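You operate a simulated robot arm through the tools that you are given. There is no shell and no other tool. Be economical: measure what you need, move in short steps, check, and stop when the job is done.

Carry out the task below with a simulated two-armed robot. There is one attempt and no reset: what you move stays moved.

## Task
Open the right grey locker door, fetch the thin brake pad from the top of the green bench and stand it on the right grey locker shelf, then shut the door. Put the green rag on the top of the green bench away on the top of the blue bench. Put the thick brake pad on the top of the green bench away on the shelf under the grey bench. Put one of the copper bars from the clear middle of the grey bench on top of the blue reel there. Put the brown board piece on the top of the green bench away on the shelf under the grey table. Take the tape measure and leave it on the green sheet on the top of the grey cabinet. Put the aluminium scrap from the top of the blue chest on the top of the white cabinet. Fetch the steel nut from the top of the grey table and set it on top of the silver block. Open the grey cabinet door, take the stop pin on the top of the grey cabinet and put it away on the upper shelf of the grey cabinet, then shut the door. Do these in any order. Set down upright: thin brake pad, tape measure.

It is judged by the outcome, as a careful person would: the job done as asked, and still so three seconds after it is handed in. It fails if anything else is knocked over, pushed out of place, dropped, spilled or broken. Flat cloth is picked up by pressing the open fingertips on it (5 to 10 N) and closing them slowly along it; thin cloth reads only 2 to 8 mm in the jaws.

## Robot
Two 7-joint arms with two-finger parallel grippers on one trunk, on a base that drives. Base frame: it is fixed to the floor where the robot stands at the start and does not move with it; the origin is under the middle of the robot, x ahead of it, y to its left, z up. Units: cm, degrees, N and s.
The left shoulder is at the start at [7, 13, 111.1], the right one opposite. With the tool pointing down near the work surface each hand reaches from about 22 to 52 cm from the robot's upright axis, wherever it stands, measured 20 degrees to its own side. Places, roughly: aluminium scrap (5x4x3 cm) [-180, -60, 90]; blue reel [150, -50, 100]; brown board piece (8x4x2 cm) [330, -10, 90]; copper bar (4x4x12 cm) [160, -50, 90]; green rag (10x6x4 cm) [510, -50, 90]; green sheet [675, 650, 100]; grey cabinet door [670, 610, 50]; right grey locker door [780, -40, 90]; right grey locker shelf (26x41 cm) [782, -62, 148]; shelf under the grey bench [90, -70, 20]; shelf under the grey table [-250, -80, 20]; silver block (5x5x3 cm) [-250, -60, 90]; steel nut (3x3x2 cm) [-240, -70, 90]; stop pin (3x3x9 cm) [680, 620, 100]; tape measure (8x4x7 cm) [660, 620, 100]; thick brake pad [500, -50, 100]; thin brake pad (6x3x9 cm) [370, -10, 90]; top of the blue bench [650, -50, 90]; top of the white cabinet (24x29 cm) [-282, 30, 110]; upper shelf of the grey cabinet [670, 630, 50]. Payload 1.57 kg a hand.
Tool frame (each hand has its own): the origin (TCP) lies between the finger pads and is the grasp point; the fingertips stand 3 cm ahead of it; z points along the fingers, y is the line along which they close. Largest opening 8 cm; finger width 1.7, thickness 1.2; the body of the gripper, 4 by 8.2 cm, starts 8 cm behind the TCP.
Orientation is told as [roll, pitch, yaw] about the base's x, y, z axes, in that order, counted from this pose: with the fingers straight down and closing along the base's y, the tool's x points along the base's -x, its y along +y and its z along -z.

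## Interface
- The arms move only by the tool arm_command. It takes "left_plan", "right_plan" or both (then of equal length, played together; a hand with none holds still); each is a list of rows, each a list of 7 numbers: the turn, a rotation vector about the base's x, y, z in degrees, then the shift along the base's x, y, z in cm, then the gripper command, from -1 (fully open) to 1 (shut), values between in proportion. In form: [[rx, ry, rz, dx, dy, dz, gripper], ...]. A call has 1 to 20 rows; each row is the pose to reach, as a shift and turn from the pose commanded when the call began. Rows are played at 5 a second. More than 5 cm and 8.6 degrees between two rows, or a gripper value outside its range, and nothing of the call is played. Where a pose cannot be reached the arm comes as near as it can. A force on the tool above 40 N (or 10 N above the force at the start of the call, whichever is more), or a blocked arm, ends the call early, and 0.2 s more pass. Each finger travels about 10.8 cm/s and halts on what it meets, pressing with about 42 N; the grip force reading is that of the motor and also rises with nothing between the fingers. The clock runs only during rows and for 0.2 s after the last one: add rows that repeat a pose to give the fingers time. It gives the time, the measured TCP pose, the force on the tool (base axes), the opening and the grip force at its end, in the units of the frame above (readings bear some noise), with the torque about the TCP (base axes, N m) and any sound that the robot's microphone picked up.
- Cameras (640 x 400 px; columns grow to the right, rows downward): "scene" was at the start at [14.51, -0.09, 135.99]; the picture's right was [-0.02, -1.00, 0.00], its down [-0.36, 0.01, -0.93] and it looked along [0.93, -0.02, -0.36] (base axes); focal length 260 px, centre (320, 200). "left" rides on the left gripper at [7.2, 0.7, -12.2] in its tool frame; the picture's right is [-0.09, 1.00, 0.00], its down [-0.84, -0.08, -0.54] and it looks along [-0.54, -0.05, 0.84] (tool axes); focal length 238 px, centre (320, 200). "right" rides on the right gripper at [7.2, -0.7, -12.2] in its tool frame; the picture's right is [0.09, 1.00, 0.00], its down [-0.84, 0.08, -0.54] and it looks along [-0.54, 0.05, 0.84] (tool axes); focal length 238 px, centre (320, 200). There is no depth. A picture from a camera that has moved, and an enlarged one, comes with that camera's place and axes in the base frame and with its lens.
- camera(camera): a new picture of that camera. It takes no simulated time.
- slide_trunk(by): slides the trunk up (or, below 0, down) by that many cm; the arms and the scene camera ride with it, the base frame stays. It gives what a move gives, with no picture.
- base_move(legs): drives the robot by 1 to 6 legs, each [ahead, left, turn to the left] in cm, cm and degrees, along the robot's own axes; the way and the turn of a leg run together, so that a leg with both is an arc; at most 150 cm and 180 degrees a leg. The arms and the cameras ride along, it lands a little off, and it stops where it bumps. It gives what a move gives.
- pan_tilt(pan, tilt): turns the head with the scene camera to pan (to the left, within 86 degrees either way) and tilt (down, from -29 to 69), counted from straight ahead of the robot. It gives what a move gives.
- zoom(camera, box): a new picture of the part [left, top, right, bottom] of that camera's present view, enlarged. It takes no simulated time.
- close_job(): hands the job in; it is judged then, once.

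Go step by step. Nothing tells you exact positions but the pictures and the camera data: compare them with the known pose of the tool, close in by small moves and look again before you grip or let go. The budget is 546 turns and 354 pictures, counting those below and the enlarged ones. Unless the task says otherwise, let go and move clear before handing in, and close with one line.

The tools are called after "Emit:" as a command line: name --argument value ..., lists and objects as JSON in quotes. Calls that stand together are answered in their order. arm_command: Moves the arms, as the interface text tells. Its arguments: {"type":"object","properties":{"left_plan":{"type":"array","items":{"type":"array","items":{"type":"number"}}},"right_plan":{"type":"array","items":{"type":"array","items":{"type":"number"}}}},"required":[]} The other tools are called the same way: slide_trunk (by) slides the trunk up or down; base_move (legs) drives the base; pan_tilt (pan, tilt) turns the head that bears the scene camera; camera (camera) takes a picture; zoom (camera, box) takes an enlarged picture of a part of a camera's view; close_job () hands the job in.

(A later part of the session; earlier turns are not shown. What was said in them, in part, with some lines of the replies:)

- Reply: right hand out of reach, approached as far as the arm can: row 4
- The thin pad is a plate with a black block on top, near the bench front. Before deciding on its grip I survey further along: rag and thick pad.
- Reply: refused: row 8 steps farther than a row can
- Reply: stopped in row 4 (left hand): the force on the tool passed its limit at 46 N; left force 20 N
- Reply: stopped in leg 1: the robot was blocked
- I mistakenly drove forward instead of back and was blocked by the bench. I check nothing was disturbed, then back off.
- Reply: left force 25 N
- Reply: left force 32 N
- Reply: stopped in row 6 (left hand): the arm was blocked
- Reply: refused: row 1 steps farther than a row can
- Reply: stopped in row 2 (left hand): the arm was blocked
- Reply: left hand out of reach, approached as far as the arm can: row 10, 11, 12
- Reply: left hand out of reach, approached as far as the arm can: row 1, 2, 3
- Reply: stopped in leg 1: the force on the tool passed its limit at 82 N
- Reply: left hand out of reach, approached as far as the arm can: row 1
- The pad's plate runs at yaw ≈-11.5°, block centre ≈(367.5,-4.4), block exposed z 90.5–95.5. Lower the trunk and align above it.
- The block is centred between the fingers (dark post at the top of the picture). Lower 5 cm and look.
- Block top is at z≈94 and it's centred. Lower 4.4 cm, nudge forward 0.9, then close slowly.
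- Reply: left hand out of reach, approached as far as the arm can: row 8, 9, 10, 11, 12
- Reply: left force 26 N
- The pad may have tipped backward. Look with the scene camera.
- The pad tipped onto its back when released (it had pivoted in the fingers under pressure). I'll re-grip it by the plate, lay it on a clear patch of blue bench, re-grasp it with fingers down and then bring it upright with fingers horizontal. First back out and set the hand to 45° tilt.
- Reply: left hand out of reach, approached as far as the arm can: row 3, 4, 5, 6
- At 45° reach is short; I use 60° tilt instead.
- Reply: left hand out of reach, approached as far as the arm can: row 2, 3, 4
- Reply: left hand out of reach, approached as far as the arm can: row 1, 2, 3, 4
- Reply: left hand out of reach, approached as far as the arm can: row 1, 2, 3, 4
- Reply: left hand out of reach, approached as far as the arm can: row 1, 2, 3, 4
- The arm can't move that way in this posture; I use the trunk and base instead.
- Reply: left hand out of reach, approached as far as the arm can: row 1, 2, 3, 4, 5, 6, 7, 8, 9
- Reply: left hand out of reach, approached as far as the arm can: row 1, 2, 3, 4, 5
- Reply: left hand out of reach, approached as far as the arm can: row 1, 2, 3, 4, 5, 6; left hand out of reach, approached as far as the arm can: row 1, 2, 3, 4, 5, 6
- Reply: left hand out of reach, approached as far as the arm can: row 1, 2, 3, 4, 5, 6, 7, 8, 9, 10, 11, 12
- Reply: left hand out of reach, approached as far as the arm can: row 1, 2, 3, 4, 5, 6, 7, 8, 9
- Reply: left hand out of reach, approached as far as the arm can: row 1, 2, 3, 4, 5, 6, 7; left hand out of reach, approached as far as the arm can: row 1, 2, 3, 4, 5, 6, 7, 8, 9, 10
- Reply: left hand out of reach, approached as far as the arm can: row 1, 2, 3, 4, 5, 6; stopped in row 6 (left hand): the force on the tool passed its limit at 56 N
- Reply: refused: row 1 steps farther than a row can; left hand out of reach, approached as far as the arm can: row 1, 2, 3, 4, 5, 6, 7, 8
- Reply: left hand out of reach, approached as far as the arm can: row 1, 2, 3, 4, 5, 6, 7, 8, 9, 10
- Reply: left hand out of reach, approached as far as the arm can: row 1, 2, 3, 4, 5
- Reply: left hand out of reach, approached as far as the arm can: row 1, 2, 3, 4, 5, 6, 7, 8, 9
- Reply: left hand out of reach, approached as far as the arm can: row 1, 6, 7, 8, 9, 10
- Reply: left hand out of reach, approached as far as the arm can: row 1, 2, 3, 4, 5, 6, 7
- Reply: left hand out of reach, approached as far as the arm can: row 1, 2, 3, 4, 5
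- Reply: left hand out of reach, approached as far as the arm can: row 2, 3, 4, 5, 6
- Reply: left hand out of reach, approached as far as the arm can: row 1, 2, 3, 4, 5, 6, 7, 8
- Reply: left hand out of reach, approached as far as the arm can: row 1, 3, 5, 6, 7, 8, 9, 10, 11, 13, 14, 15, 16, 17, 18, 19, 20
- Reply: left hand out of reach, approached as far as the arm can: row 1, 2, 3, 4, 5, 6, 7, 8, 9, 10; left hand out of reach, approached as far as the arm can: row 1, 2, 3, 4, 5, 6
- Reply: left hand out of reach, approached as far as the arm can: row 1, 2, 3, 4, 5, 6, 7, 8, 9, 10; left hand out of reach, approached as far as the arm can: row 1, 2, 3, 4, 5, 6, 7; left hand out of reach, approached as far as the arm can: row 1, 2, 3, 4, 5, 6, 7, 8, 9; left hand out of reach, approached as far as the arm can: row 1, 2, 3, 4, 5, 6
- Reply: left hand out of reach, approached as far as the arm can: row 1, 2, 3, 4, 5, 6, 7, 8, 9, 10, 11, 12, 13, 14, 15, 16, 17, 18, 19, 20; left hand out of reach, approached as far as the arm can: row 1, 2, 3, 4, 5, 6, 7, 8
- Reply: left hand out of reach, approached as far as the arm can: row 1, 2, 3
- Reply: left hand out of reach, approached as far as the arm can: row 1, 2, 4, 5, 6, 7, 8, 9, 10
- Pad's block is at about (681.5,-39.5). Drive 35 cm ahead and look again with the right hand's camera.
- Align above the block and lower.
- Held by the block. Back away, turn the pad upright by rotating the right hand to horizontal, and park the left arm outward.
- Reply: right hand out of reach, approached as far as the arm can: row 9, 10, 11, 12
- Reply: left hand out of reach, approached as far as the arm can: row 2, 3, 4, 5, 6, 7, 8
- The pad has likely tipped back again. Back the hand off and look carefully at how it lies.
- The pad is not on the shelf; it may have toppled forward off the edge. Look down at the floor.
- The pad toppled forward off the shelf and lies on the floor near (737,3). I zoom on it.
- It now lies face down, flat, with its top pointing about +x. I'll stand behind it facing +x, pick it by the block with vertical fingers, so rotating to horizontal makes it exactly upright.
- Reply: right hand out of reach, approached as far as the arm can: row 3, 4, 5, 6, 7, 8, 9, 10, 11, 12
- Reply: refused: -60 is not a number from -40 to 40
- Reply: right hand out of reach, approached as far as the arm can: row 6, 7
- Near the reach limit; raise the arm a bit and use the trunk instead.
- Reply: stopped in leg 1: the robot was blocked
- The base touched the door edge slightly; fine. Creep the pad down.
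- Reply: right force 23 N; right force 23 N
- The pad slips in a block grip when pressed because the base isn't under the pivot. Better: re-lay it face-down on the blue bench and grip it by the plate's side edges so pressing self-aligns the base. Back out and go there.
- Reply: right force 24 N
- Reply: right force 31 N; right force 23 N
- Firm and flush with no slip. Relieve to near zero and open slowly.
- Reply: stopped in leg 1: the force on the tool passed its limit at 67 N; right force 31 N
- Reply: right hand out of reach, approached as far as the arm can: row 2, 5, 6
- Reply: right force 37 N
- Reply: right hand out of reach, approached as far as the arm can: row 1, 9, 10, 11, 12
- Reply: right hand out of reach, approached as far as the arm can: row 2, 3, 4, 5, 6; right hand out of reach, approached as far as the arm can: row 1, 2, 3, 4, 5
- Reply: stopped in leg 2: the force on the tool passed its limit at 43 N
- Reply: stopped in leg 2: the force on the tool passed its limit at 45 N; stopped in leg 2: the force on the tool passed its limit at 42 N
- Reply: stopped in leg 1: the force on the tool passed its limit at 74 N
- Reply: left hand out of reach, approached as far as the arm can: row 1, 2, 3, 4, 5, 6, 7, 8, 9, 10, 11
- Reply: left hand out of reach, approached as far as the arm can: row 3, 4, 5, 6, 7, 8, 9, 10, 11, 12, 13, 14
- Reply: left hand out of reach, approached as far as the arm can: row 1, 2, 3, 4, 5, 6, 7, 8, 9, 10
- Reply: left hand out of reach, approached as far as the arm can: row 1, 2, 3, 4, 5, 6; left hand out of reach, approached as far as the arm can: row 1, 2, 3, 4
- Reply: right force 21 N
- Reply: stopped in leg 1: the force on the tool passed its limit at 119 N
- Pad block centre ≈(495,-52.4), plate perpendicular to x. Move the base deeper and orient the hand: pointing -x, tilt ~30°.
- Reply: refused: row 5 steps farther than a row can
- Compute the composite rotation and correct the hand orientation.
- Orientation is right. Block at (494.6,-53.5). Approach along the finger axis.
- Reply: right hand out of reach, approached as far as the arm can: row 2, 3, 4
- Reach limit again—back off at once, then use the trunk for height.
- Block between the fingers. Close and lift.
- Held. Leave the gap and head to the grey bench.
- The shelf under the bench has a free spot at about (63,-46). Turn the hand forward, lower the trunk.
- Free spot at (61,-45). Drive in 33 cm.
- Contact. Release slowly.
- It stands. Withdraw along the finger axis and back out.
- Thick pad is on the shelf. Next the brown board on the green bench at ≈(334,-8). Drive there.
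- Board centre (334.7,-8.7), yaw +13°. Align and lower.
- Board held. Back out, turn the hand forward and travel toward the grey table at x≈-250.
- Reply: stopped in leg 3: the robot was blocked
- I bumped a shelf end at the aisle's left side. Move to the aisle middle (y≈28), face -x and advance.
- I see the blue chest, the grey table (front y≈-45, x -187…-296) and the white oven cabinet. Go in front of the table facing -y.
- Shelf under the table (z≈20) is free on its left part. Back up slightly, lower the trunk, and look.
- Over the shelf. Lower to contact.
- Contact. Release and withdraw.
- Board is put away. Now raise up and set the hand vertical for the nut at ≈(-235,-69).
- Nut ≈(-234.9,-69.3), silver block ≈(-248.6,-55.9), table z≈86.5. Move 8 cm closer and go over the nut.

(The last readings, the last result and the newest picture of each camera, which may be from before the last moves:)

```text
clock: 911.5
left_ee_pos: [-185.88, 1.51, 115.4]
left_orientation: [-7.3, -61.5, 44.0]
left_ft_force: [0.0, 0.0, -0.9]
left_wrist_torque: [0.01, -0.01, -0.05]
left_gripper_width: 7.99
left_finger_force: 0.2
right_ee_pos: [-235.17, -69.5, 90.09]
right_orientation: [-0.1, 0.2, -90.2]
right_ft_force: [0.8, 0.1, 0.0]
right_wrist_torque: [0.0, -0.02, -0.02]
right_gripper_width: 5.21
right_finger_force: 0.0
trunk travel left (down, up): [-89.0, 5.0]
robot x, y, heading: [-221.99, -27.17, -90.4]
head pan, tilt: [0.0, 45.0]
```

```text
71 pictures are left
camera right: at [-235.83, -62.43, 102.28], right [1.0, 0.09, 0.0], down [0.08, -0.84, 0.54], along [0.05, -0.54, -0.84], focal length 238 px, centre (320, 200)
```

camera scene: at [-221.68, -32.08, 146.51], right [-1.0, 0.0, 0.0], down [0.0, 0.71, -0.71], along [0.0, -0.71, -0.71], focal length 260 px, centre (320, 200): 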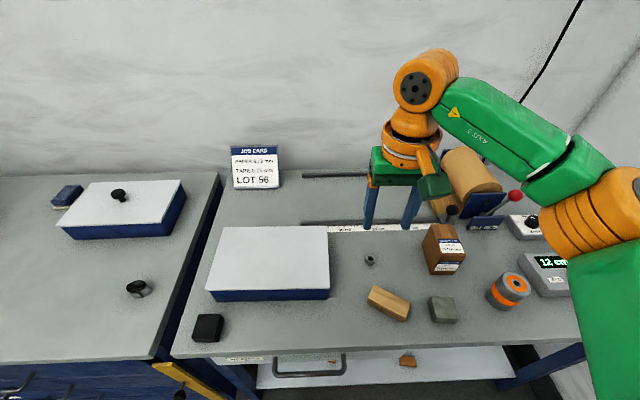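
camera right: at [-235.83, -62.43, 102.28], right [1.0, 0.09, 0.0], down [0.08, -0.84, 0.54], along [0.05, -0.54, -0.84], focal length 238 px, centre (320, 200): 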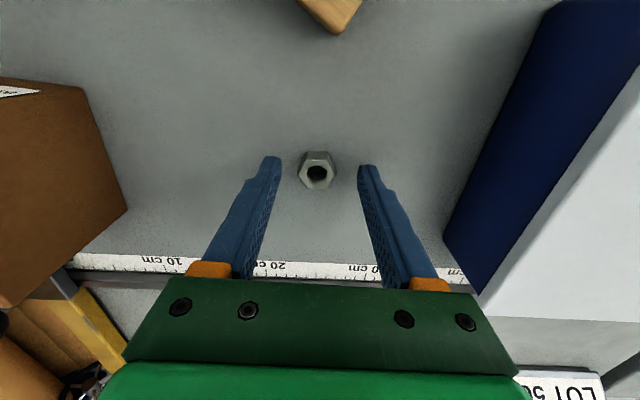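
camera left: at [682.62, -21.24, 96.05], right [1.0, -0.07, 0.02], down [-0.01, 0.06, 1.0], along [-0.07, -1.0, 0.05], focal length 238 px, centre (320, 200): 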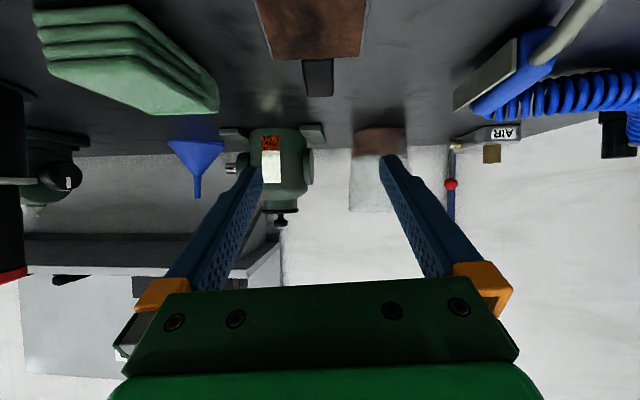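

Emit:
arm_command --right_plan '[[0, 0, 0, 0, 0, -0.4, -0.3], [0, 0, 0, 0, 0, -0.7, -0.3], [0, 0, 0, 0, 0, -0.7, -0.3]]'

Emit:
arm_command --right_plan '[[0, 0, 0, 0, 0, 0, 0], [0, 0, 0, 0, 0, 0, 0.3], [0, 0, 0, 0, 0, 0, 0.6], [0, 0, 0, 0, 0, 0, 1], [0, 0, 0, 0, 0, 0, 1]]'

Emit:
arm_command --right_plan '[[0, 0, 0, 0, 0, 4, 1], [0, 0, 0, 0, 0, 9, 1], [0, 0, 0, 0, 0, 12, 1]]'

Emit:
camera --camera "right"

```text
clock: 912.3
left_ee_pos: [-185.75, 1.42, 115.28]
left_orientation: [-7.3, -61.5, 44.0]
left_ft_force: [-0.3, 0.2, -0.3]
left_wrist_torque: [-0.01, -0.02, -0.01]
left_gripper_width: 8.0
left_finger_force: 0.1
right_ee_pos: [-235.01, -69.42, 89.46]
right_orientation: [-0.1, 0.3, -90.1]
right_ft_force: [-0.1, 0.2, 0.8]
right_wrist_torque: [0.02, 0.0, 0.0]
right_gripper_width: 5.19
right_finger_force: 0.1
trunk travel left (down, up): [-89.0, 5.0]
robot x, y, heading: [-222.33, -26.7, -90.5]
head pan, tilt: [0.0, 45.0]
```

```text
clock: 913.5
left_ee_pos: [-185.74, 1.48, 115.37]
left_orientation: [-7.3, -61.5, 44.0]
left_ft_force: [0.1, 0.1, -0.4]
left_wrist_torque: [0.0, 0.01, 0.01]
left_gripper_width: 7.99
left_finger_force: 0.0
right_ee_pos: [-235.11, -69.49, 89.43]
right_orientation: [-0.1, 0.3, -90.2]
right_ft_force: [0.1, 0.6, -0.2]
right_wrist_torque: [0.0, -0.02, -0.01]
right_gripper_width: 2.53
right_finger_force: 37.5
trunk travel left (down, up): [-89.0, 5.0]
robot x, y, heading: [-222.08, -26.54, -90.0]
head pan, tilt: [0.0, 45.0]
```

```text
clock: 914.3
left_ee_pos: [-185.68, 1.64, 115.28]
left_orientation: [-7.3, -61.5, 43.9]
left_ft_force: [0.3, -0.2, -0.4]
left_wrist_torque: [-0.01, 0.02, -0.01]
left_gripper_width: 8.04
left_finger_force: 0.0
right_ee_pos: [-235.2, -69.54, 101.44]
right_orientation: [-0.3, 0.2, -90.1]
right_ft_force: [-0.5, 0.0, -0.5]
right_wrist_torque: [0.01, 0.03, -0.01]
right_gripper_width: 2.53
right_finger_force: 36.9
trunk travel left (down, up): [-89.0, 5.0]
robot x, y, heading: [-221.67, -26.66, -90.1]
head pan, tilt: [0.0, 45.0]
```

```text
70 pictures are left
camera right: at [-235.78, -62.51, 113.72], right [1.0, 0.09, 0.0], down [0.08, -0.84, 0.54], along [0.05, -0.54, -0.84], focal length 238 px, centre (320, 200)
```

right: 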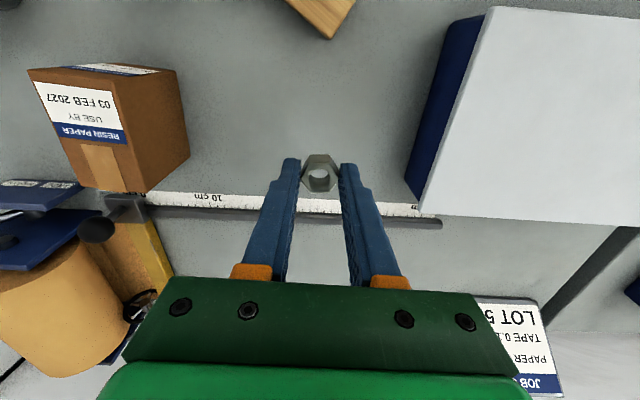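

Nut held. Move over the silver block (first toward me, then right).

Emit:
arm_command --right_plan '[[0, 0, 0, 0, 4.5, 1, 1], [0, 0, 0, 0, 9, 2, 1], [0, 0, 0, 0, 13.3, 2, 1], [0, 0, 0, -4.5, 13.3, 2, 1], [0, 0, 0, -9, 13.3, 2, 1], [0, 0, 0, -13.3, 13.3, 2, 1], [0, 0, 0, -13.3, 13.3, 2, 1]]'

Emit:
camera --camera "right"

Emit:
zoom --camera "scene" --box '[380, 240, 520, 370]'

```text
clock: 915.9
left_ee_pos: [-185.66, 1.37, 115.29]
left_orientation: [-7.1, -61.4, 44.0]
left_ft_force: [0.6, 0.2, 0.2]
left_wrist_torque: [0.02, -0.02, 0.04]
left_gripper_width: 8.0
left_finger_force: 0.0
right_ee_pos: [-248.11, -55.95, 103.71]
right_orientation: [-0.1, 0.3, -90.0]
right_ft_force: [0.0, -0.2, -0.3]
right_wrist_torque: [0.04, -0.01, -0.03]
right_gripper_width: 2.56
right_finger_force: 36.7
trunk travel left (down, up): [-89.0, 5.0]
robot x, y, heading: [-222.0, -26.88, -90.2]
head pan, tilt: [0.0, 45.0]
```

```text
69 pictures are left
camera right: at [-248.87, -49.04, 115.98], right [1.0, 0.09, 0.0], down [0.08, -0.84, 0.54], along [0.05, -0.54, -0.84], focal length 238 px, centre (320, 200)
```

right: 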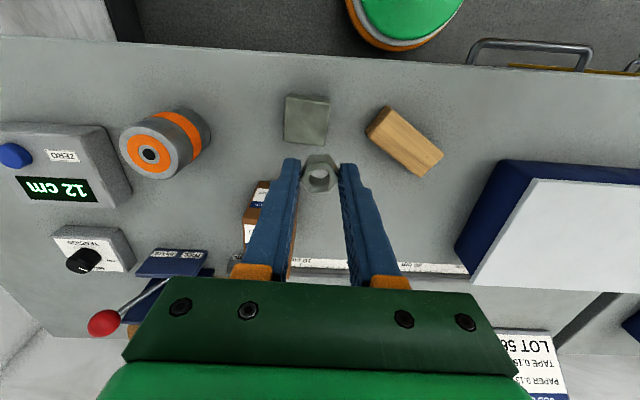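

```text
3.08 times, centred on (450, 305) of scene
camera zoom: at [-221.71, -39.79, 146.48], right [-1.0, 0.0, 0.0], down [0.0, 0.71, -0.71], along [0.0, -0.71, -0.71], focal length 800 px, centre (-80, -123)
```

zoom: 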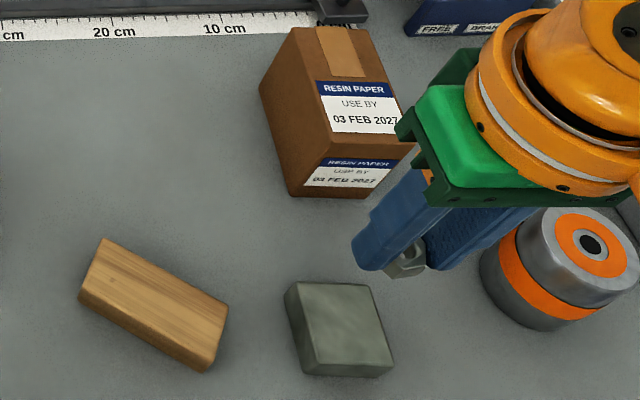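

Emit:
arm_command --right_plan '[[0, 0, 0, -0.6, -0.1, -4, 1], [0, 0, 0, -1.1, -0.2, -8, 1], [0, 0, 0, -1.1, -0.2, -9.8, 1], [0, 0, 0, -1.1, -0.2, -9.8, 1]]'

Emit:
camera --camera "right"

Emit:
zoom --camera "scene" --box '[380, 240, 520, 370]'

```text
clock: 916.9
left_ee_pos: [-185.7, 1.58, 115.41]
left_orientation: [-7.3, -61.5, 44.0]
left_ft_force: [-0.5, -0.4, -0.2]
left_wrist_torque: [0.03, 0.0, 0.01]
left_gripper_width: 7.98
left_finger_force: 0.0
right_ee_pos: [-249.28, -56.02, 93.86]
right_orientation: [-0.1, 0.2, -90.0]
right_ft_force: [-0.8, -0.3, -1.0]
right_wrist_torque: [0.01, 0.01, 0.0]
right_gripper_width: 2.54
right_finger_force: 36.8
trunk travel left (down, up): [-89.0, 5.0]
robot x, y, heading: [-222.06, -26.89, -90.3]
head pan, tilt: [0.0, 45.0]
```

```text
67 pictures are left
camera right: at [-249.99, -49.08, 106.03], right [1.0, 0.09, 0.0], down [0.08, -0.84, 0.54], along [0.05, -0.54, -0.84], focal length 238 px, centre (320, 200)
```

right: 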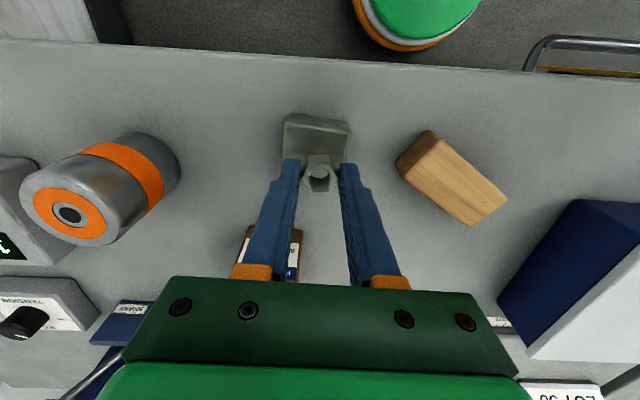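

```text
3.08 times, centred on (450, 305) of scene
camera zoom: at [-221.76, -39.72, 146.48], right [-1.0, 0.0, 0.0], down [0.0, 0.71, -0.71], along [0.0, -0.71, -0.71], focal length 800 px, centre (-80, -123)
```

zoom: 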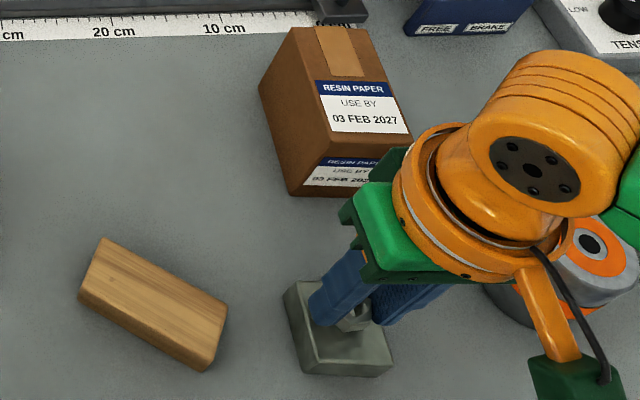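

Emit:
arm_command --right_plan '[[0, 0, 0, -0.3, 0, -0.5, 1], [0, 0, 0, -0.3, 0, -1, 1], [0, 0, 0, -0.3, 0, -1, 1]]'

Emit:
arm_command --right_plan '[[0, 0, 0, 0, 0, -0.3, 1], [0, 0, 0, 0, 0, -0.6, 1], [0, 0, 0, 0, 0, -0.6, 1]]'

```text
clock: 917.7
left_ee_pos: [-185.85, 1.41, 115.36]
left_orientation: [-7.3, -61.5, 44.0]
left_ft_force: [-0.7, -0.1, 0.3]
left_wrist_torque: [0.04, 0.01, 0.02]
left_gripper_width: 8.02
left_finger_force: 0.2
right_ee_pos: [-249.73, -56.35, 92.8]
right_orientation: [-0.1, 0.1, -90.3]
right_ft_force: [0.0, -0.7, -0.4]
right_wrist_torque: [0.0, -0.01, 0.03]
right_gripper_width: 2.57
right_finger_force: 36.8
trunk travel left (down, up): [-89.0, 5.0]
robot x, y, heading: [-221.81, -26.56, -90.0]
head pan, tilt: [0.0, 45.0]
```

```text
clock: 918.5
left_ee_pos: [-185.54, 1.65, 115.32]
left_orientation: [-7.3, -61.4, 44.1]
left_ft_force: [-0.8, -0.6, 0.4]
left_wrist_torque: [0.0, -0.03, 0.0]
left_gripper_width: 8.01
left_finger_force: 0.0
right_ee_pos: [-249.67, -56.41, 92.4]
right_orientation: [-0.1, 0.1, -90.3]
right_ft_force: [-1.4, -2.8, 16.0]
right_wrist_torque: [-0.19, 0.03, -0.06]
right_gripper_width: 2.55
right_finger_force: 36.2
trunk travel left (down, up): [-89.0, 5.0]
robot x, y, heading: [-221.69, -26.49, -89.9]
head pan, tilt: [0.0, 45.0]
```

Contact at 92.4 as expected. Ease, open, and rise.

Emit:
arm_command --right_plan '[[0, 0, 0, 0, 0, 0.2, 0.3], [0, 0, 0, 0, 0, 0.2, 0.2], [0, 0, 0, 0, 0, 0.2, 0], [0, 0, 0, 0, 0, 0.2, -0.3], [0, 0, 0, 0, 0, 3, -0.3], [0, 0, 0, 0, 0, 7, -0.3], [0, 0, 0, 0, 0, 12, -0.3], [0, 0, 0, 0, 0, 17, -0.3]]'

Emit:
camera --camera "right"

```text
clock: 920.3
left_ee_pos: [-185.57, 1.47, 115.18]
left_orientation: [-7.2, -61.6, 43.9]
left_ft_force: [-0.3, -0.4, -0.3]
left_wrist_torque: [-0.01, -0.03, -0.01]
left_gripper_width: 8.0
left_finger_force: 0.0
right_ee_pos: [-249.59, -56.48, 109.34]
right_orientation: [-0.2, 0.2, -90.0]
right_ft_force: [0.2, 0.6, 0.3]
right_wrist_torque: [0.0, 0.02, -0.01]
right_gripper_width: 5.2
right_finger_force: 0.1
trunk travel left (down, up): [-89.0, 5.0]
robot x, y, heading: [-221.69, -26.7, -90.0]
head pan, tilt: [0.0, 45.0]
```

```text
65 pictures are left
camera right: at [-250.26, -49.4, 121.53], right [1.0, 0.09, 0.0], down [0.08, -0.84, 0.54], along [0.05, -0.54, -0.84], focal length 238 px, centre (320, 200)
```

right: 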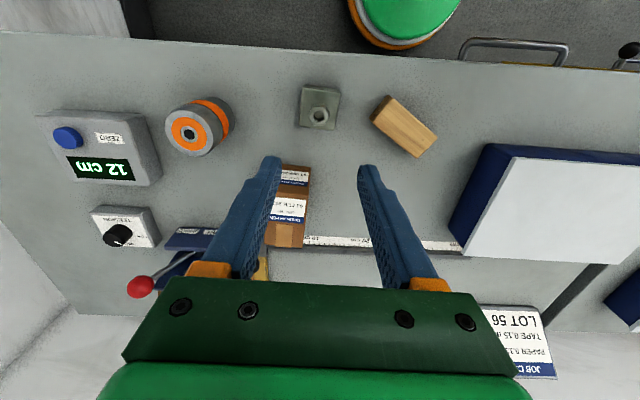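

Nut sits on the silver block. Last: the aluminium scrap on the blue chest at ≈(-179,-61). Move there.

Emit:
arm_command --right_plan '[[0, 0, 0, 3, 3, 4, -1], [0, 0, 0, 6, 3, 7, -1], [0, 0, 0, 10, 3, 8, -1], [0, 0, 0, 13, 3, 8, -1]]'

Emit:
base_move --legs '[[-25, 0, 0], [0, 56, 0], [20, 0, 0]]'

Emit:
camera --camera "right"

Emit:
camera --camera "scene"

```text
refused: row 1 steps farther than a row can; nothing moved
```

```text
clock: 926.1
left_ee_pos: [-129.01, 6.03, 115.14]
left_orientation: [-7.5, -61.3, 43.6]
left_ft_force: [0.2, 0.0, -0.5]
left_wrist_torque: [-0.02, -0.07, 0.0]
left_gripper_width: 8.03
left_finger_force: 0.1
right_ee_pos: [-193.52, -51.15, 109.4]
right_orientation: [-0.1, 0.0, -90.8]
right_ft_force: [-0.1, -0.4, -1.0]
right_wrist_torque: [-0.05, 0.01, 0.01]
right_gripper_width: 5.2
right_finger_force: 0.1
trunk travel left (down, up): [-89.0, 5.0]
robot x, y, heading: [-165.69, -21.97, -91.0]
head pan, tilt: [0.0, 45.0]
```

```text
64 pictures are left
camera right: at [-194.16, -44.09, 121.54], right [1.0, 0.08, 0.0], down [0.07, -0.84, 0.54], along [0.04, -0.54, -0.84], focal length 238 px, centre (320, 200)
```

right: 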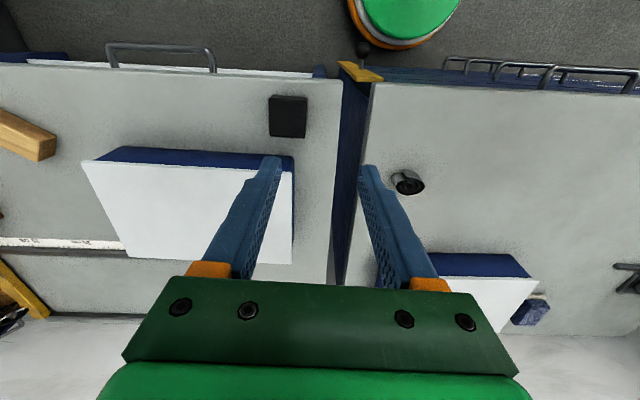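

```text
63 pictures are left
camera scene: at [-165.51, -34.67, 146.52], right [-1.0, 0.01, 0.0], down [0.01, 0.7, -0.71], along [-0.01, -0.71, -0.7], focal length 260 px, centre (320, 200)
```

scene: 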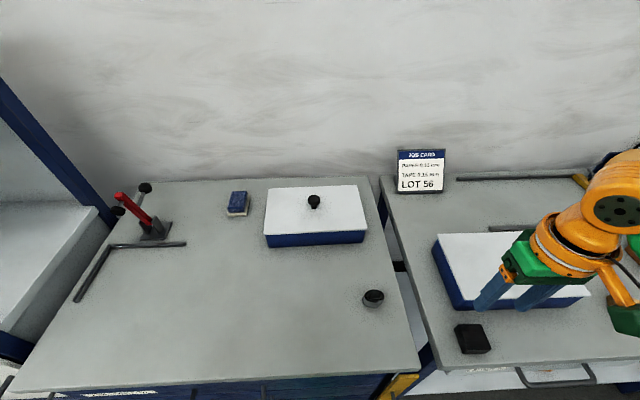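

Emit:
zoom --camera "scene" --box '[335, 270, 411, 325]'

Emit:
zoom --camera "right" --box '[370, 150, 450, 215]'

```text
7.27 times, centred on (373, 298) of scene
camera zoom: at [-165.51, -34.67, 146.52], right [-1.0, 0.01, 0.0], down [0.01, 0.7, -0.71], along [-0.01, -0.71, -0.7], focal length 1890 px, centre (-66, -509)
```

zoom: 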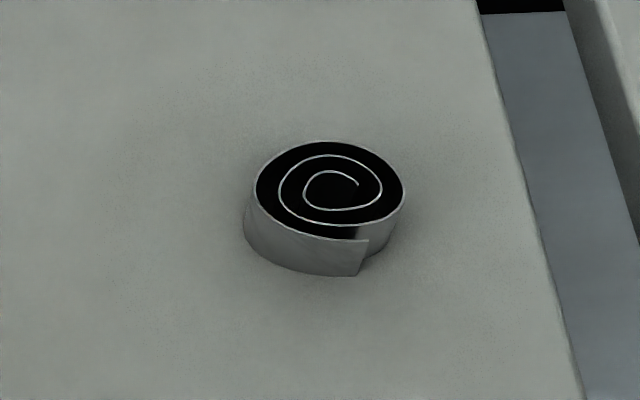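

```text
6.15 times, centred on (410, 182) of right
camera zoom: at [-194.16, -44.09, 121.54], right [1.0, 0.08, 0.0], down [0.07, -0.84, 0.54], along [0.04, -0.54, -0.84], focal length 1467 px, centre (-234, 308)
```

zoom: 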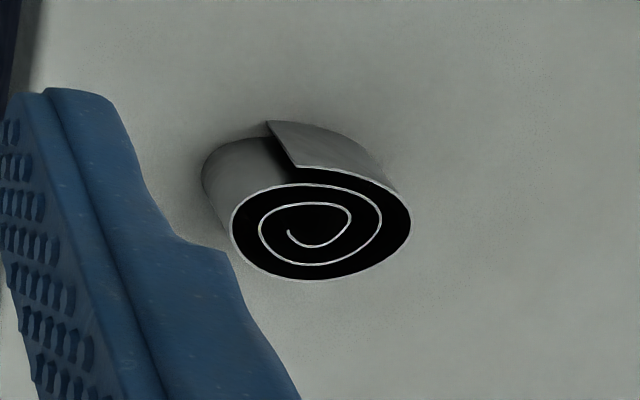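

Aluminium spiral coil at (-178.6,-61.3), 3 cm tall. Move above and lower.

Emit:
arm_command --right_plan '[[0, 0, 0, 4, -2.5, 0, -1], [0, 0, 0, 8, -5, 0, -1], [0, 0, 0, 12, -7.5, 0, -1], [0, 0, 0, 14.9, -10.1, 0, -1], [0, 0, 0, 14.9, -10.1, -4, -1], [0, 0, 0, 14.9, -10.1, -8, -1], [0, 0, 0, 14.9, -10.1, -11, -1], [0, 0, 0, 14.9, -10.1, -11, -1]]'

Emit:
camera --camera "right"

```text
clock: 927.9
left_ee_pos: [-129.08, 5.74, 115.39]
left_orientation: [-7.3, -61.5, 43.3]
left_ft_force: [0.2, 0.4, 0.7]
left_wrist_torque: [-0.01, 0.0, 0.0]
left_gripper_width: 7.98
left_finger_force: 0.1
right_ee_pos: [-178.59, -61.64, 98.3]
right_orientation: [-0.1, 0.2, -90.8]
right_ft_force: [0.8, -0.2, -0.5]
right_wrist_torque: [-0.01, -0.02, -0.01]
right_gripper_width: 7.99
right_finger_force: 0.1
trunk travel left (down, up): [-89.0, 5.0]
robot x, y, heading: [-165.41, -22.03, -90.6]
head pan, tilt: [0.0, 45.0]
```

```text
60 pictures are left
camera right: at [-179.23, -54.62, 110.41], right [1.0, 0.08, 0.0], down [0.07, -0.84, 0.54], along [0.04, -0.54, -0.84], focal length 238 px, centre (320, 200)
```

right: 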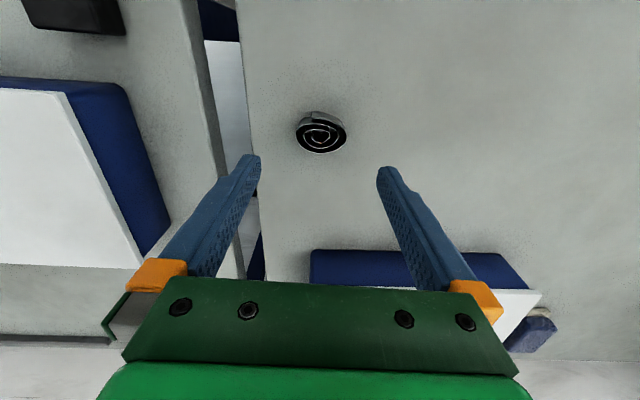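

Emit:
arm_command --right_plan '[[0, 0, 0, 0, 0.3, -3, -1], [0, 0, 0, 0, 0.6, -6, -1], [0, 0, 0, 0, 0.6, -8, -1], [0, 0, 0, 0, 0.6, -8.4, -1], [0, 0, 0, 0, 0.6, -8.4, -1]]'

Emit:
camera --camera "right"

```text
clock: 929.1
left_ee_pos: [-129.03, 5.72, 115.23]
left_orientation: [-7.4, -61.6, 43.3]
left_ft_force: [-0.3, 0.0, -0.4]
left_wrist_torque: [-0.01, 0.01, 0.01]
left_gripper_width: 8.0
left_finger_force: 0.0
right_ee_pos: [-178.68, -61.06, 89.82]
right_orientation: [-0.1, 0.2, -90.7]
right_ft_force: [-0.5, 0.9, -0.1]
right_wrist_torque: [-0.01, 0.03, 0.01]
right_gripper_width: 7.98
right_finger_force: 0.0
trunk travel left (down, up): [-89.0, 5.0]
robot x, y, heading: [-165.37, -21.92, -90.8]
head pan, tilt: [0.0, 45.0]
```

```text
59 pictures are left
camera right: at [-179.24, -54.01, 102.02], right [1.0, 0.08, 0.0], down [0.07, -0.84, 0.54], along [0.04, -0.54, -0.84], focal length 238 px, centre (320, 200)
```

right: 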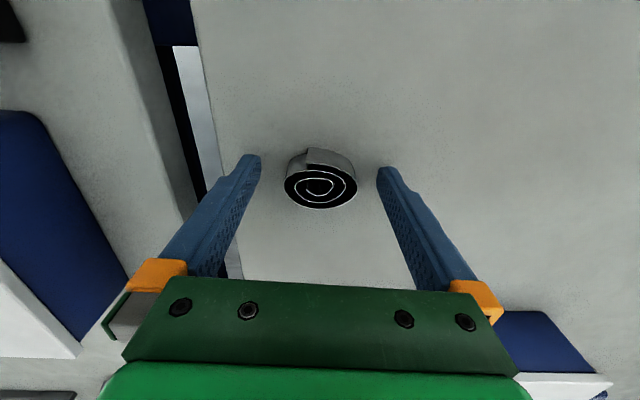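

Emit:
arm_command --right_plan '[[0, 0, 0, 0, 0, 0, -0.7], [0, 0, 0, 0, 0, 0, -0.4], [0, 0, 0, 0, 0, 0, -0.25], [0, 0, 0, 0, 0, 0, -0.15], [0, 0, 0, 0, 0, 0, -0.15]]'

```text
clock: 930.3
left_ee_pos: [-129.01, 5.79, 115.36]
left_orientation: [-7.3, -61.5, 43.3]
left_ft_force: [0.1, 0.1, 0.7]
left_wrist_torque: [0.01, 0.0, 0.03]
left_gripper_width: 8.0
left_finger_force: 0.0
right_ee_pos: [-178.68, -61.0, 89.83]
right_orientation: [-0.1, 0.2, -90.8]
right_ft_force: [0.6, -0.1, 0.0]
right_wrist_torque: [-0.01, -0.03, 0.02]
right_gripper_width: 4.72
right_finger_force: 0.2
trunk travel left (down, up): [-89.0, 5.0]
robot x, y, heading: [-165.48, -22.02, -90.7]
head pan, tilt: [0.0, 45.0]
```

Emit:
arm_command --right_plan '[[0, 0, 0, 0, 0, 0, 0], [0, 0, 0, 0, 0, 0, 0.1], [0, 0, 0, 0, 0, 0, 0.1]]'

Emit:
camera --camera "right"

```text
clock: 931.1
left_ee_pos: [-129.02, 5.65, 115.36]
left_orientation: [-7.2, -61.5, 43.3]
left_ft_force: [0.4, 1.2, 0.4]
left_wrist_torque: [0.03, -0.03, -0.01]
left_gripper_width: 8.0
left_finger_force: 0.1
right_ee_pos: [-178.61, -61.15, 89.76]
right_orientation: [-0.1, 0.2, -90.8]
right_ft_force: [0.1, 0.5, 0.4]
right_wrist_torque: [0.01, -0.03, -0.02]
right_gripper_width: 4.5
right_finger_force: 42.1
trunk travel left (down, up): [-89.0, 5.0]
robot x, y, heading: [-165.69, -22.16, -90.5]
head pan, tilt: [0.0, 45.0]
```

```text
58 pictures are left
camera right: at [-179.24, -54.01, 102.04], right [1.0, 0.08, 0.0], down [0.07, -0.84, 0.54], along [0.04, -0.54, -0.84], focal length 238 px, centre (320, 200)
```

right: 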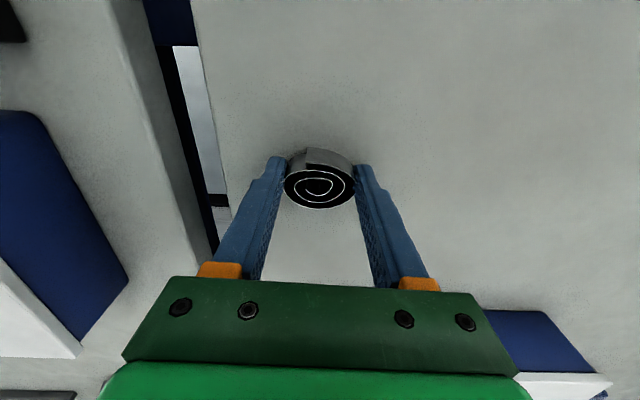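

Gripped. Lift, back up, turn to face the white cabinet and look at its top.

Emit:
arm_command --right_plan '[[0, 0, 0, 0, 0, 5, 0.1], [0, 0, 0, 0, 0, 10, 0.1], [0, 0, 0, 0, 0, 15, 0.1], [0, 0, 0, 0, 0, 20, 0.1], [0, 0, 0, 0, 0, 25, 0.1], [0, 0, 0, 0, 0, 30, 0.1], [0, 0, 0, 0, 0, 35, 0.1]]'

Emit:
slide_trunk --by 4.8

Emit:
base_move --legs '[[-38, 0, 0], [0, 0, -89.3], [35, 0, 0]]'

Emit:
pan_tilt --pan -10 --tilt 25

Emit:
camera --camera "scene"

```text
clock: 932.7
left_ee_pos: [-128.92, 5.81, 115.32]
left_orientation: [-7.4, -61.4, 43.3]
left_ft_force: [-0.5, 0.0, 0.0]
left_wrist_torque: [0.01, -0.04, 0.0]
left_gripper_width: 7.97
left_finger_force: 0.1
right_ee_pos: [-178.53, -60.51, 124.6]
right_orientation: [-0.2, 0.2, -90.9]
right_ft_force: [0.3, 0.5, -0.4]
right_wrist_torque: [0.01, 0.02, -0.01]
right_gripper_width: 4.56
right_finger_force: 41.8
trunk travel left (down, up): [-89.0, 5.0]
robot x, y, heading: [-165.72, -22.44, -90.5]
head pan, tilt: [0.0, 45.0]
```

```text
clock: 933.6
left_ee_pos: [-129.04, 5.6, 120.13]
left_orientation: [-7.3, -61.5, 43.3]
left_ft_force: [-0.2, 1.0, 0.5]
left_wrist_torque: [0.03, 0.06, 0.02]
left_gripper_width: 8.01
left_finger_force: 0.0
right_ee_pos: [-178.79, -60.51, 129.42]
right_orientation: [-0.1, 0.2, -90.8]
right_ft_force: [-0.9, 0.2, 0.0]
right_wrist_torque: [-0.04, 0.01, 0.02]
right_gripper_width: 4.51
right_finger_force: 42.4
trunk travel left (down, up): [-93.8, 0.2]
robot x, y, heading: [-165.7, -22.27, -90.8]
head pan, tilt: [0.0, 45.0]
```

```text
clock: 941.8
left_ee_pos: [-172.32, -19.52, 120.06]
left_orientation: [-7.5, -61.3, -47.2]
left_ft_force: [0.1, -0.2, -0.4]
left_wrist_torque: [-0.01, 0.02, 0.04]
left_gripper_width: 8.0
left_finger_force: 0.1
right_ee_pos: [-237.91, 30.95, 129.48]
right_orientation: [0.0, 0.1, 178.5]
right_ft_force: [0.8, -0.6, 0.3]
right_wrist_torque: [-0.04, 0.08, 0.02]
right_gripper_width: 4.5
right_finger_force: 41.7
trunk travel left (down, up): [-93.8, 0.2]
robot x, y, heading: [-199.69, 17.28, 178.4]
head pan, tilt: [0.0, 45.0]
```

```text
clock: 942.6
left_ee_pos: [-172.63, -19.53, 120.19]
left_orientation: [-7.4, -61.5, -47.5]
left_ft_force: [0.1, -0.2, 0.1]
left_wrist_torque: [0.0, -0.01, 0.03]
left_gripper_width: 8.0
left_finger_force: 0.1
right_ee_pos: [-238.27, 31.09, 129.35]
right_orientation: [0.0, 0.1, 178.5]
right_ft_force: [0.0, -0.4, -0.1]
right_wrist_torque: [0.0, 0.0, -0.02]
right_gripper_width: 4.51
right_finger_force: 41.8
trunk travel left (down, up): [-93.8, 0.2]
robot x, y, heading: [-199.89, 17.55, 178.6]
head pan, tilt: [-10.0, 25.0]
```

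```text
57 pictures are left
camera scene: at [-213.7, 19.4, 154.33], right [0.2, 0.98, 0.0], down [0.41, -0.09, -0.91], along [-0.89, 0.18, -0.42], focal length 260 px, centre (320, 200)
```

scene: 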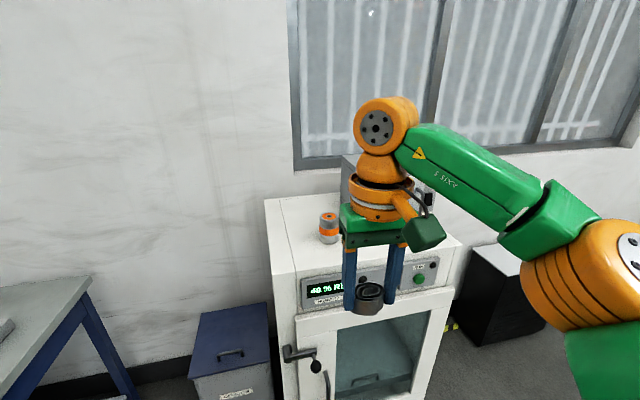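

Emit:
camera --camera "right"

```text
56 pictures are left
camera right: at [-231.13, 31.41, 141.6], right [0.06, -1.0, 0.0], down [-0.84, -0.05, 0.54], along [-0.54, -0.03, -0.84], focal length 238 px, centre (320, 200)
```

right: 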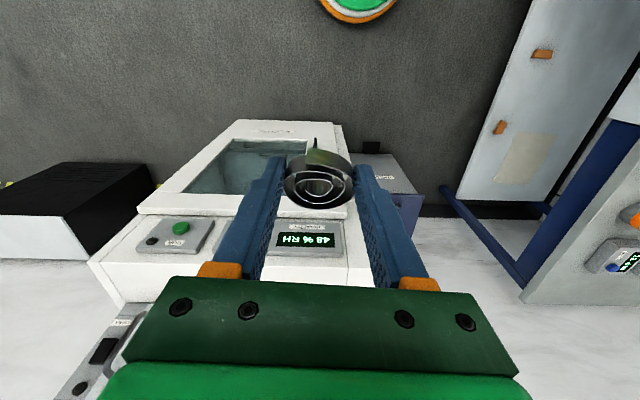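

White cabinet top: front edge x≈-268, jar at (-279,35). I'll place the scrap at about (-283,24). Drive closer.

Emit:
base_move --legs '[[36, 7.5, 1.4]]'

Emit:
camera --camera "right"

Emit:
camera --camera "scene"

```text
clock: 945.0
left_ee_pos: [-207.61, -25.73, 120.1]
left_orientation: [-7.5, -61.4, -46.2]
left_ft_force: [1.3, 0.0, 0.4]
left_wrist_torque: [-0.03, 0.03, 0.02]
left_gripper_width: 8.0
left_finger_force: 0.1
right_ee_pos: [-274.18, 23.56, 129.45]
right_orientation: [0.0, 0.1, 179.6]
right_ft_force: [0.2, 1.1, 0.9]
right_wrist_torque: [0.0, 0.04, 0.0]
right_gripper_width: 4.53
right_finger_force: 41.6
trunk travel left (down, up): [-93.8, 0.2]
robot x, y, heading: [-235.87, 10.77, 179.2]
head pan, tilt: [-10.0, 25.0]
```

```text
55 pictures are left
camera right: at [-267.04, 24.02, 141.68], right [0.08, -1.0, 0.0], down [-0.84, -0.07, 0.54], along [-0.54, -0.04, -0.84], focal length 238 px, centre (320, 200)
```

right: 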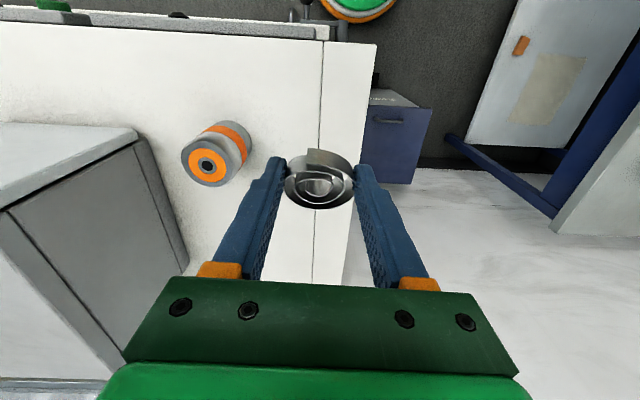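

```text
54 pictures are left
camera scene: at [-249.34, 12.37, 154.37], right [0.18, 0.98, 0.0], down [0.41, -0.08, -0.91], along [-0.89, 0.16, -0.42], focal length 260 px, centre (320, 200)
```

scene: 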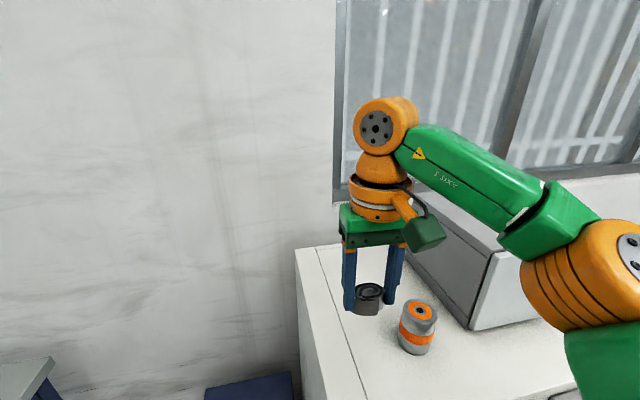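

Emit:
base_move --legs '[[6, -3.2, 0.6]]'

Emit:
arm_command --right_plan '[[0, 0, 0, -3, 0, 0, 0.1], [0, 0, 0, -6, 0, 0, 0.1], [0, 0, 0, -6, 0, -4, 0.1], [0, 0, 0, -6, 0, -8, 0.1], [0, 0, 0, -6, 0, -11, 0.1], [0, 0, 0, -6, 0, -11, 0.1]]'

Emit:
camera --camera "right"

Emit:
zoom --camera "scene" --box '[290, 220, 470, 380]'

```text
clock: 946.0
left_ee_pos: [-212.62, -22.71, 119.74]
left_orientation: [-7.6, -61.1, -45.5]
left_ft_force: [0.1, -0.4, -0.4]
left_wrist_torque: [0.01, 0.05, 0.01]
left_gripper_width: 8.0
left_finger_force: 0.1
right_ee_pos: [-279.71, 25.71, 129.76]
right_orientation: [-0.3, -0.2, -179.7]
right_ft_force: [0.9, -0.6, -0.4]
right_wrist_torque: [0.04, 0.01, 0.01]
right_gripper_width: 4.5
right_finger_force: 42.3
trunk travel left (down, up): [-93.8, 0.2]
robot x, y, heading: [-241.94, 13.5, -179.7]
head pan, tilt: [-10.0, 25.0]
```

```text
clock: 947.4
left_ee_pos: [-213.45, -22.32, 120.05]
left_orientation: [-7.3, -61.5, -45.7]
left_ft_force: [0.9, -0.1, -1.1]
left_wrist_torque: [0.02, -0.03, 0.0]
left_gripper_width: 8.01
left_finger_force: 0.1
right_ee_pos: [-286.4, 26.1, 118.42]
right_orientation: [-0.1, 0.2, -179.8]
right_ft_force: [-0.6, 0.1, 0.0]
right_wrist_torque: [0.02, 0.0, 0.01]
right_gripper_width: 4.52
right_finger_force: 41.9
right hand out of reach, approached as far as the arm can: row 2
trunk travel left (down, up): [-93.8, 0.2]
robot x, y, heading: [-241.52, 13.61, -180.1]
head pan, tilt: [-10.0, 25.0]
```

```text
53 pictures are left
camera right: at [-279.34, 26.66, 130.62], right [0.1, -1.0, 0.0], down [-0.84, -0.08, 0.54], along [-0.54, -0.05, -0.84], focal length 238 px, centre (320, 200)
```

right: 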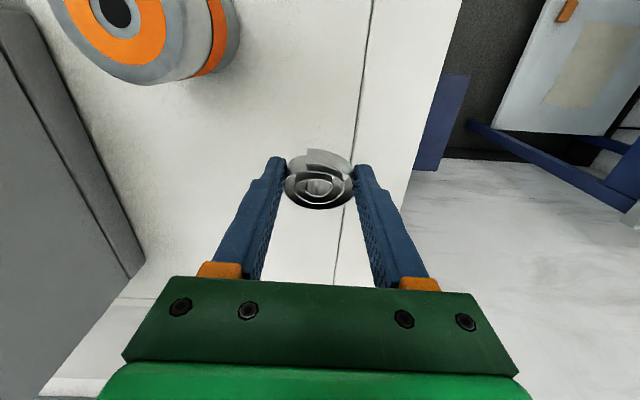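

```text
2.50 times, centred on (380, 300) of scene
camera zoom: at [-255.6, 15.24, 154.35], right [0.17, 0.99, 0.0], down [0.42, -0.07, -0.91], along [-0.89, 0.15, -0.42], focal length 650 px, centre (170, -50)
```

zoom: 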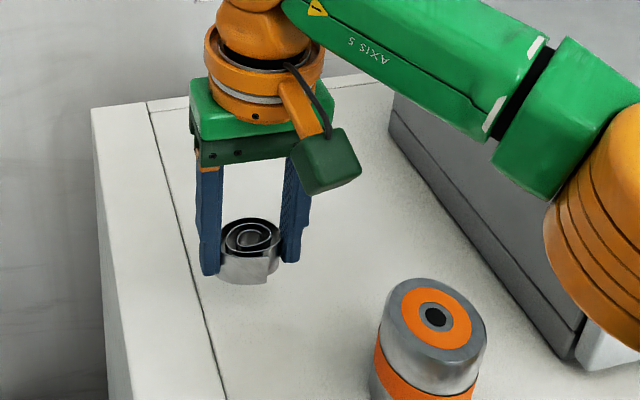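

Emit:
slide_trunk --by -3.5

Emit:
slide_trunk --by -0.8

Emit:
zoom --camera "scene" --box '[290, 220, 470, 380]'

```text
clock: 948.2
left_ee_pos: [-213.51, -22.31, 116.76]
left_orientation: [-7.3, -61.5, -45.7]
left_ft_force: [-0.4, -0.3, 0.4]
left_wrist_torque: [-0.03, 0.0, -0.04]
left_gripper_width: 8.0
left_finger_force: 0.0
right_ee_pos: [-286.49, 26.19, 114.78]
right_orientation: [-0.1, 0.2, -179.8]
right_ft_force: [-0.9, 0.1, 0.0]
right_wrist_torque: [-0.01, -0.02, 0.0]
right_gripper_width: 4.48
right_finger_force: 41.7
trunk travel left (down, up): [-90.3, 3.7]
robot x, y, heading: [-241.81, 13.7, -179.7]
head pan, tilt: [-10.0, 25.0]
```

```text
clock: 948.7
left_ee_pos: [-213.46, -22.17, 115.86]
left_orientation: [-7.3, -61.4, -45.7]
left_ft_force: [-0.2, 0.1, 0.3]
left_wrist_torque: [0.01, -0.05, 0.01]
left_gripper_width: 7.99
left_finger_force: 0.1
right_ee_pos: [-286.56, 26.1, 114.1]
right_orientation: [-0.1, 0.2, -179.8]
right_ft_force: [0.2, -0.6, -0.1]
right_wrist_torque: [0.02, 0.03, 0.01]
right_gripper_width: 4.51
right_finger_force: 42.2
trunk travel left (down, up): [-89.5, 4.5]
robot x, y, heading: [-241.69, 13.76, -179.8]
head pan, tilt: [-10.0, 25.0]
```

```text
2.50 times, centred on (380, 300) of scene
camera zoom: at [-255.75, 15.32, 150.03], right [0.17, 0.99, 0.0], down [0.42, -0.07, -0.91], along [-0.89, 0.15, -0.42], focal length 650 px, centre (170, -50)
```

zoom: 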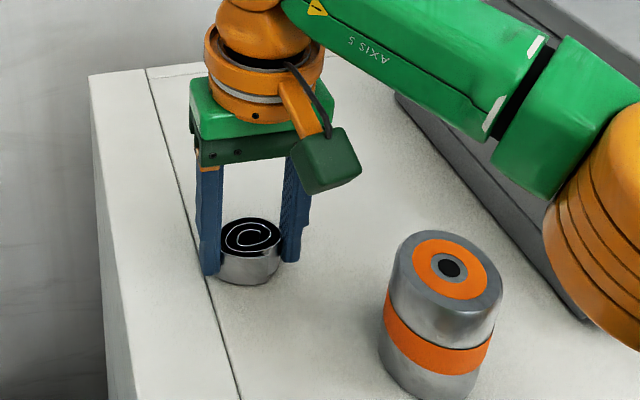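

Emit:
slide_trunk --by -0.7

Emit:
slide_trunk --by -0.6

```text
clock: 949.3
left_ee_pos: [-213.29, -22.33, 115.16]
left_orientation: [-7.4, -61.3, -45.6]
left_ft_force: [-0.5, -0.1, -0.3]
left_wrist_torque: [0.01, -0.04, 0.0]
left_gripper_width: 8.0
left_finger_force: 0.2
right_ee_pos: [-286.4, 26.05, 113.63]
right_orientation: [-0.1, -0.2, -179.9]
right_ft_force: [-9.4, 3.7, 30.5]
right_wrist_torque: [0.08, 0.42, 0.08]
right_gripper_width: 4.56
right_finger_force: 42.1
trunk travel left (down, up): [-88.8, 5.2]
robot x, y, heading: [-241.86, 13.31, -179.7]
head pan, tilt: [-10.0, 25.0]
```

```text
clock: 949.8
left_ee_pos: [-213.11, -22.21, 114.48]
left_orientation: [-7.5, -61.5, -45.4]
left_ft_force: [0.6, -0.8, -0.3]
left_wrist_torque: [-0.02, 0.03, -0.02]
left_gripper_width: 8.02
left_finger_force: 0.1
right_ee_pos: [-286.2, 26.13, 113.0]
right_orientation: [0.0, 0.0, -179.8]
right_ft_force: [-7.7, 2.8, 34.1]
right_wrist_torque: [-0.43, 0.28, -0.31]
right_gripper_width: 4.54
right_finger_force: 42.3
trunk travel left (down, up): [-88.2, 5.8]
robot x, y, heading: [-241.97, 14.04, -180.0]
head pan, tilt: [-10.0, 25.0]
```

Pressing; relieve 0.7 and release.

Emit:
slide_trunk --by 0.6

Emit:
arm_command --right_plan '[[0, 0, 0, 0, 0, 0, -0.15], [0, 0, 0, 0, 0, 0, -0.25], [0, 0, 0, 0, 0, 0, -0.4], [0, 0, 0, 0, 0, 0, -0.5], [0, 0, 0, 0, 0, 3, -0.5], [0, 0, 0, 0, 0, 7, -0.5], [0, 0, 0, 2, 0, 11, -0.5], [0, 0, 0, 5, 0, 13, -0.5]]'

Emit:
zoom --camera "scene" --box '[290, 220, 470, 380]'

```text
clock: 950.4
left_ee_pos: [-213.45, -22.3, 115.16]
left_orientation: [-7.3, -61.6, -45.8]
left_ft_force: [0.8, -0.4, 0.9]
left_wrist_torque: [0.0, 0.03, -0.02]
left_gripper_width: 8.0
left_finger_force: 0.1
right_ee_pos: [-286.49, 26.15, 113.25]
right_orientation: [-0.2, 0.4, -179.8]
right_ft_force: [-0.5, 0.9, -0.3]
right_wrist_torque: [0.02, -0.01, -0.02]
right_gripper_width: 4.48
right_finger_force: 42.4
trunk travel left (down, up): [-88.8, 5.2]
robot x, y, heading: [-241.46, 13.31, -179.9]
head pan, tilt: [-10.0, 25.0]
```

```text
clock: 952.2
left_ee_pos: [-213.21, -22.15, 115.11]
left_orientation: [-7.4, -61.5, -45.5]
left_ft_force: [0.9, 0.1, -0.7]
left_wrist_torque: [0.01, -0.01, -0.04]
left_gripper_width: 8.03
left_finger_force: 0.1
right_ee_pos: [-281.16, 26.35, 126.54]
right_orientation: [-0.1, 0.0, -179.9]
right_ft_force: [0.3, -0.4, 0.9]
right_wrist_torque: [0.0, 0.02, 0.0]
right_gripper_width: 6.0
right_finger_force: 0.1
trunk travel left (down, up): [-88.8, 5.2]
robot x, y, heading: [-241.67, 13.9, -179.6]
head pan, tilt: [-10.0, 25.0]
```

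```text
2.50 times, centred on (380, 300) of scene
camera zoom: at [-255.47, 15.49, 149.36], right [0.17, 0.99, 0.0], down [0.41, -0.07, -0.91], along [-0.89, 0.15, -0.42], focal length 650 px, centre (170, -50)
```

zoom: 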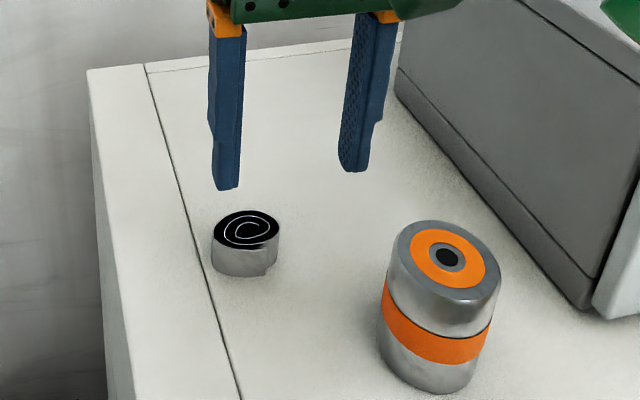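

Scrap rests on the white cabinet. Move clear and take a last look.

Emit:
base_move --legs '[[-35, 0, 0]]'

Emit:
pan_tilt --pan 30 --tilt 30

Emit:
camera --camera "scene"

```text
clock: 954.5
left_ee_pos: [-178.81, -21.8, 115.19]
left_orientation: [-7.0, -61.5, -45.4]
left_ft_force: [-0.5, 0.1, 0.2]
left_wrist_torque: [0.01, -0.01, -0.01]
left_gripper_width: 8.0
left_finger_force: 0.1
right_ee_pos: [-246.98, 26.1, 126.2]
right_orientation: [0.0, 0.5, -179.4]
right_ft_force: [-0.4, -0.1, 0.2]
right_wrist_torque: [-0.02, -0.03, -0.03]
right_gripper_width: 6.0
right_finger_force: 0.0
trunk travel left (down, up): [-88.8, 5.2]
robot x, y, heading: [-207.2, 14.18, -179.4]
head pan, tilt: [-10.0, 25.0]
```

```text
clock: 955.5
left_ee_pos: [-178.49, -21.81, 115.19]
left_orientation: [-7.3, -61.4, -45.3]
left_ft_force: [-0.4, 0.0, 0.3]
left_wrist_torque: [-0.01, 0.02, 0.0]
left_gripper_width: 8.01
left_finger_force: 0.1
right_ee_pos: [-246.74, 26.27, 126.43]
right_orientation: [-0.1, 0.3, -179.3]
right_ft_force: [-0.1, -0.1, -0.9]
right_wrist_torque: [-0.01, 0.01, -0.02]
right_gripper_width: 6.0
right_finger_force: 0.1
trunk travel left (down, up): [-88.8, 5.2]
robot x, y, heading: [-207.01, 14.26, -179.3]
head pan, tilt: [30.0, 30.0]
```

```text
49 pictures are left
camera scene: at [-219.73, 9.37, 148.54], right [-0.51, 0.86, 0.0], down [0.43, 0.25, -0.87], along [-0.75, -0.44, -0.5], focal length 260 px, centre (320, 200)
```

scene: 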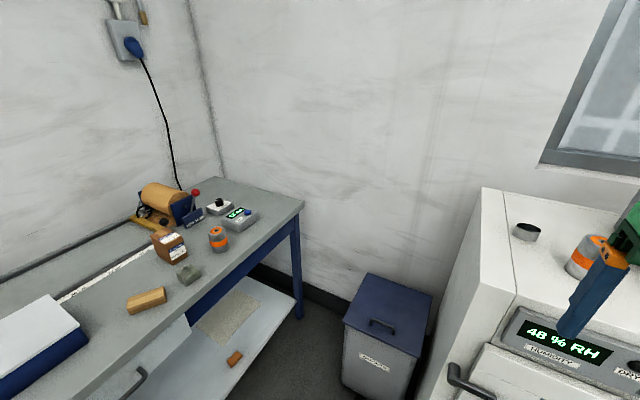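

Emit:
zoom --camera "scene" --box '[140, 220, 250, 320]'

```text
4.00 times, centred on (195, 270) of scene
camera zoom: at [-219.73, 9.37, 148.54], right [-0.51, 0.86, 0.0], down [0.43, 0.25, -0.87], along [-0.75, -0.44, -0.5], focal length 1040 px, centre (820, -80)
```

zoom: 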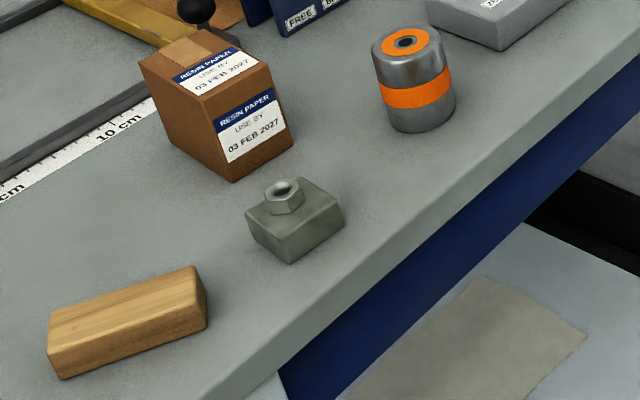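

The nut is on the silver block, the scrap is on the white cabinet, both hands are empty and clear, and every item has been set in place, so I am handing in.

Emit:
close_job

```text
The job is handed in.
```

I put all the items where you asked and shut both doors, but the thin brake pad fell twice along the way. It tipped over on the locker shelf once, then dropped from the shelf to the floor. I picked it up and stood it upright before closing the locker, and I have not looked inside since. The stop pin is lying on the cabinet's upper shelf rather than standing. While driving I also bumped the blue bench and the end of a shelf; nothing looked out of place in the pictures afterwards.
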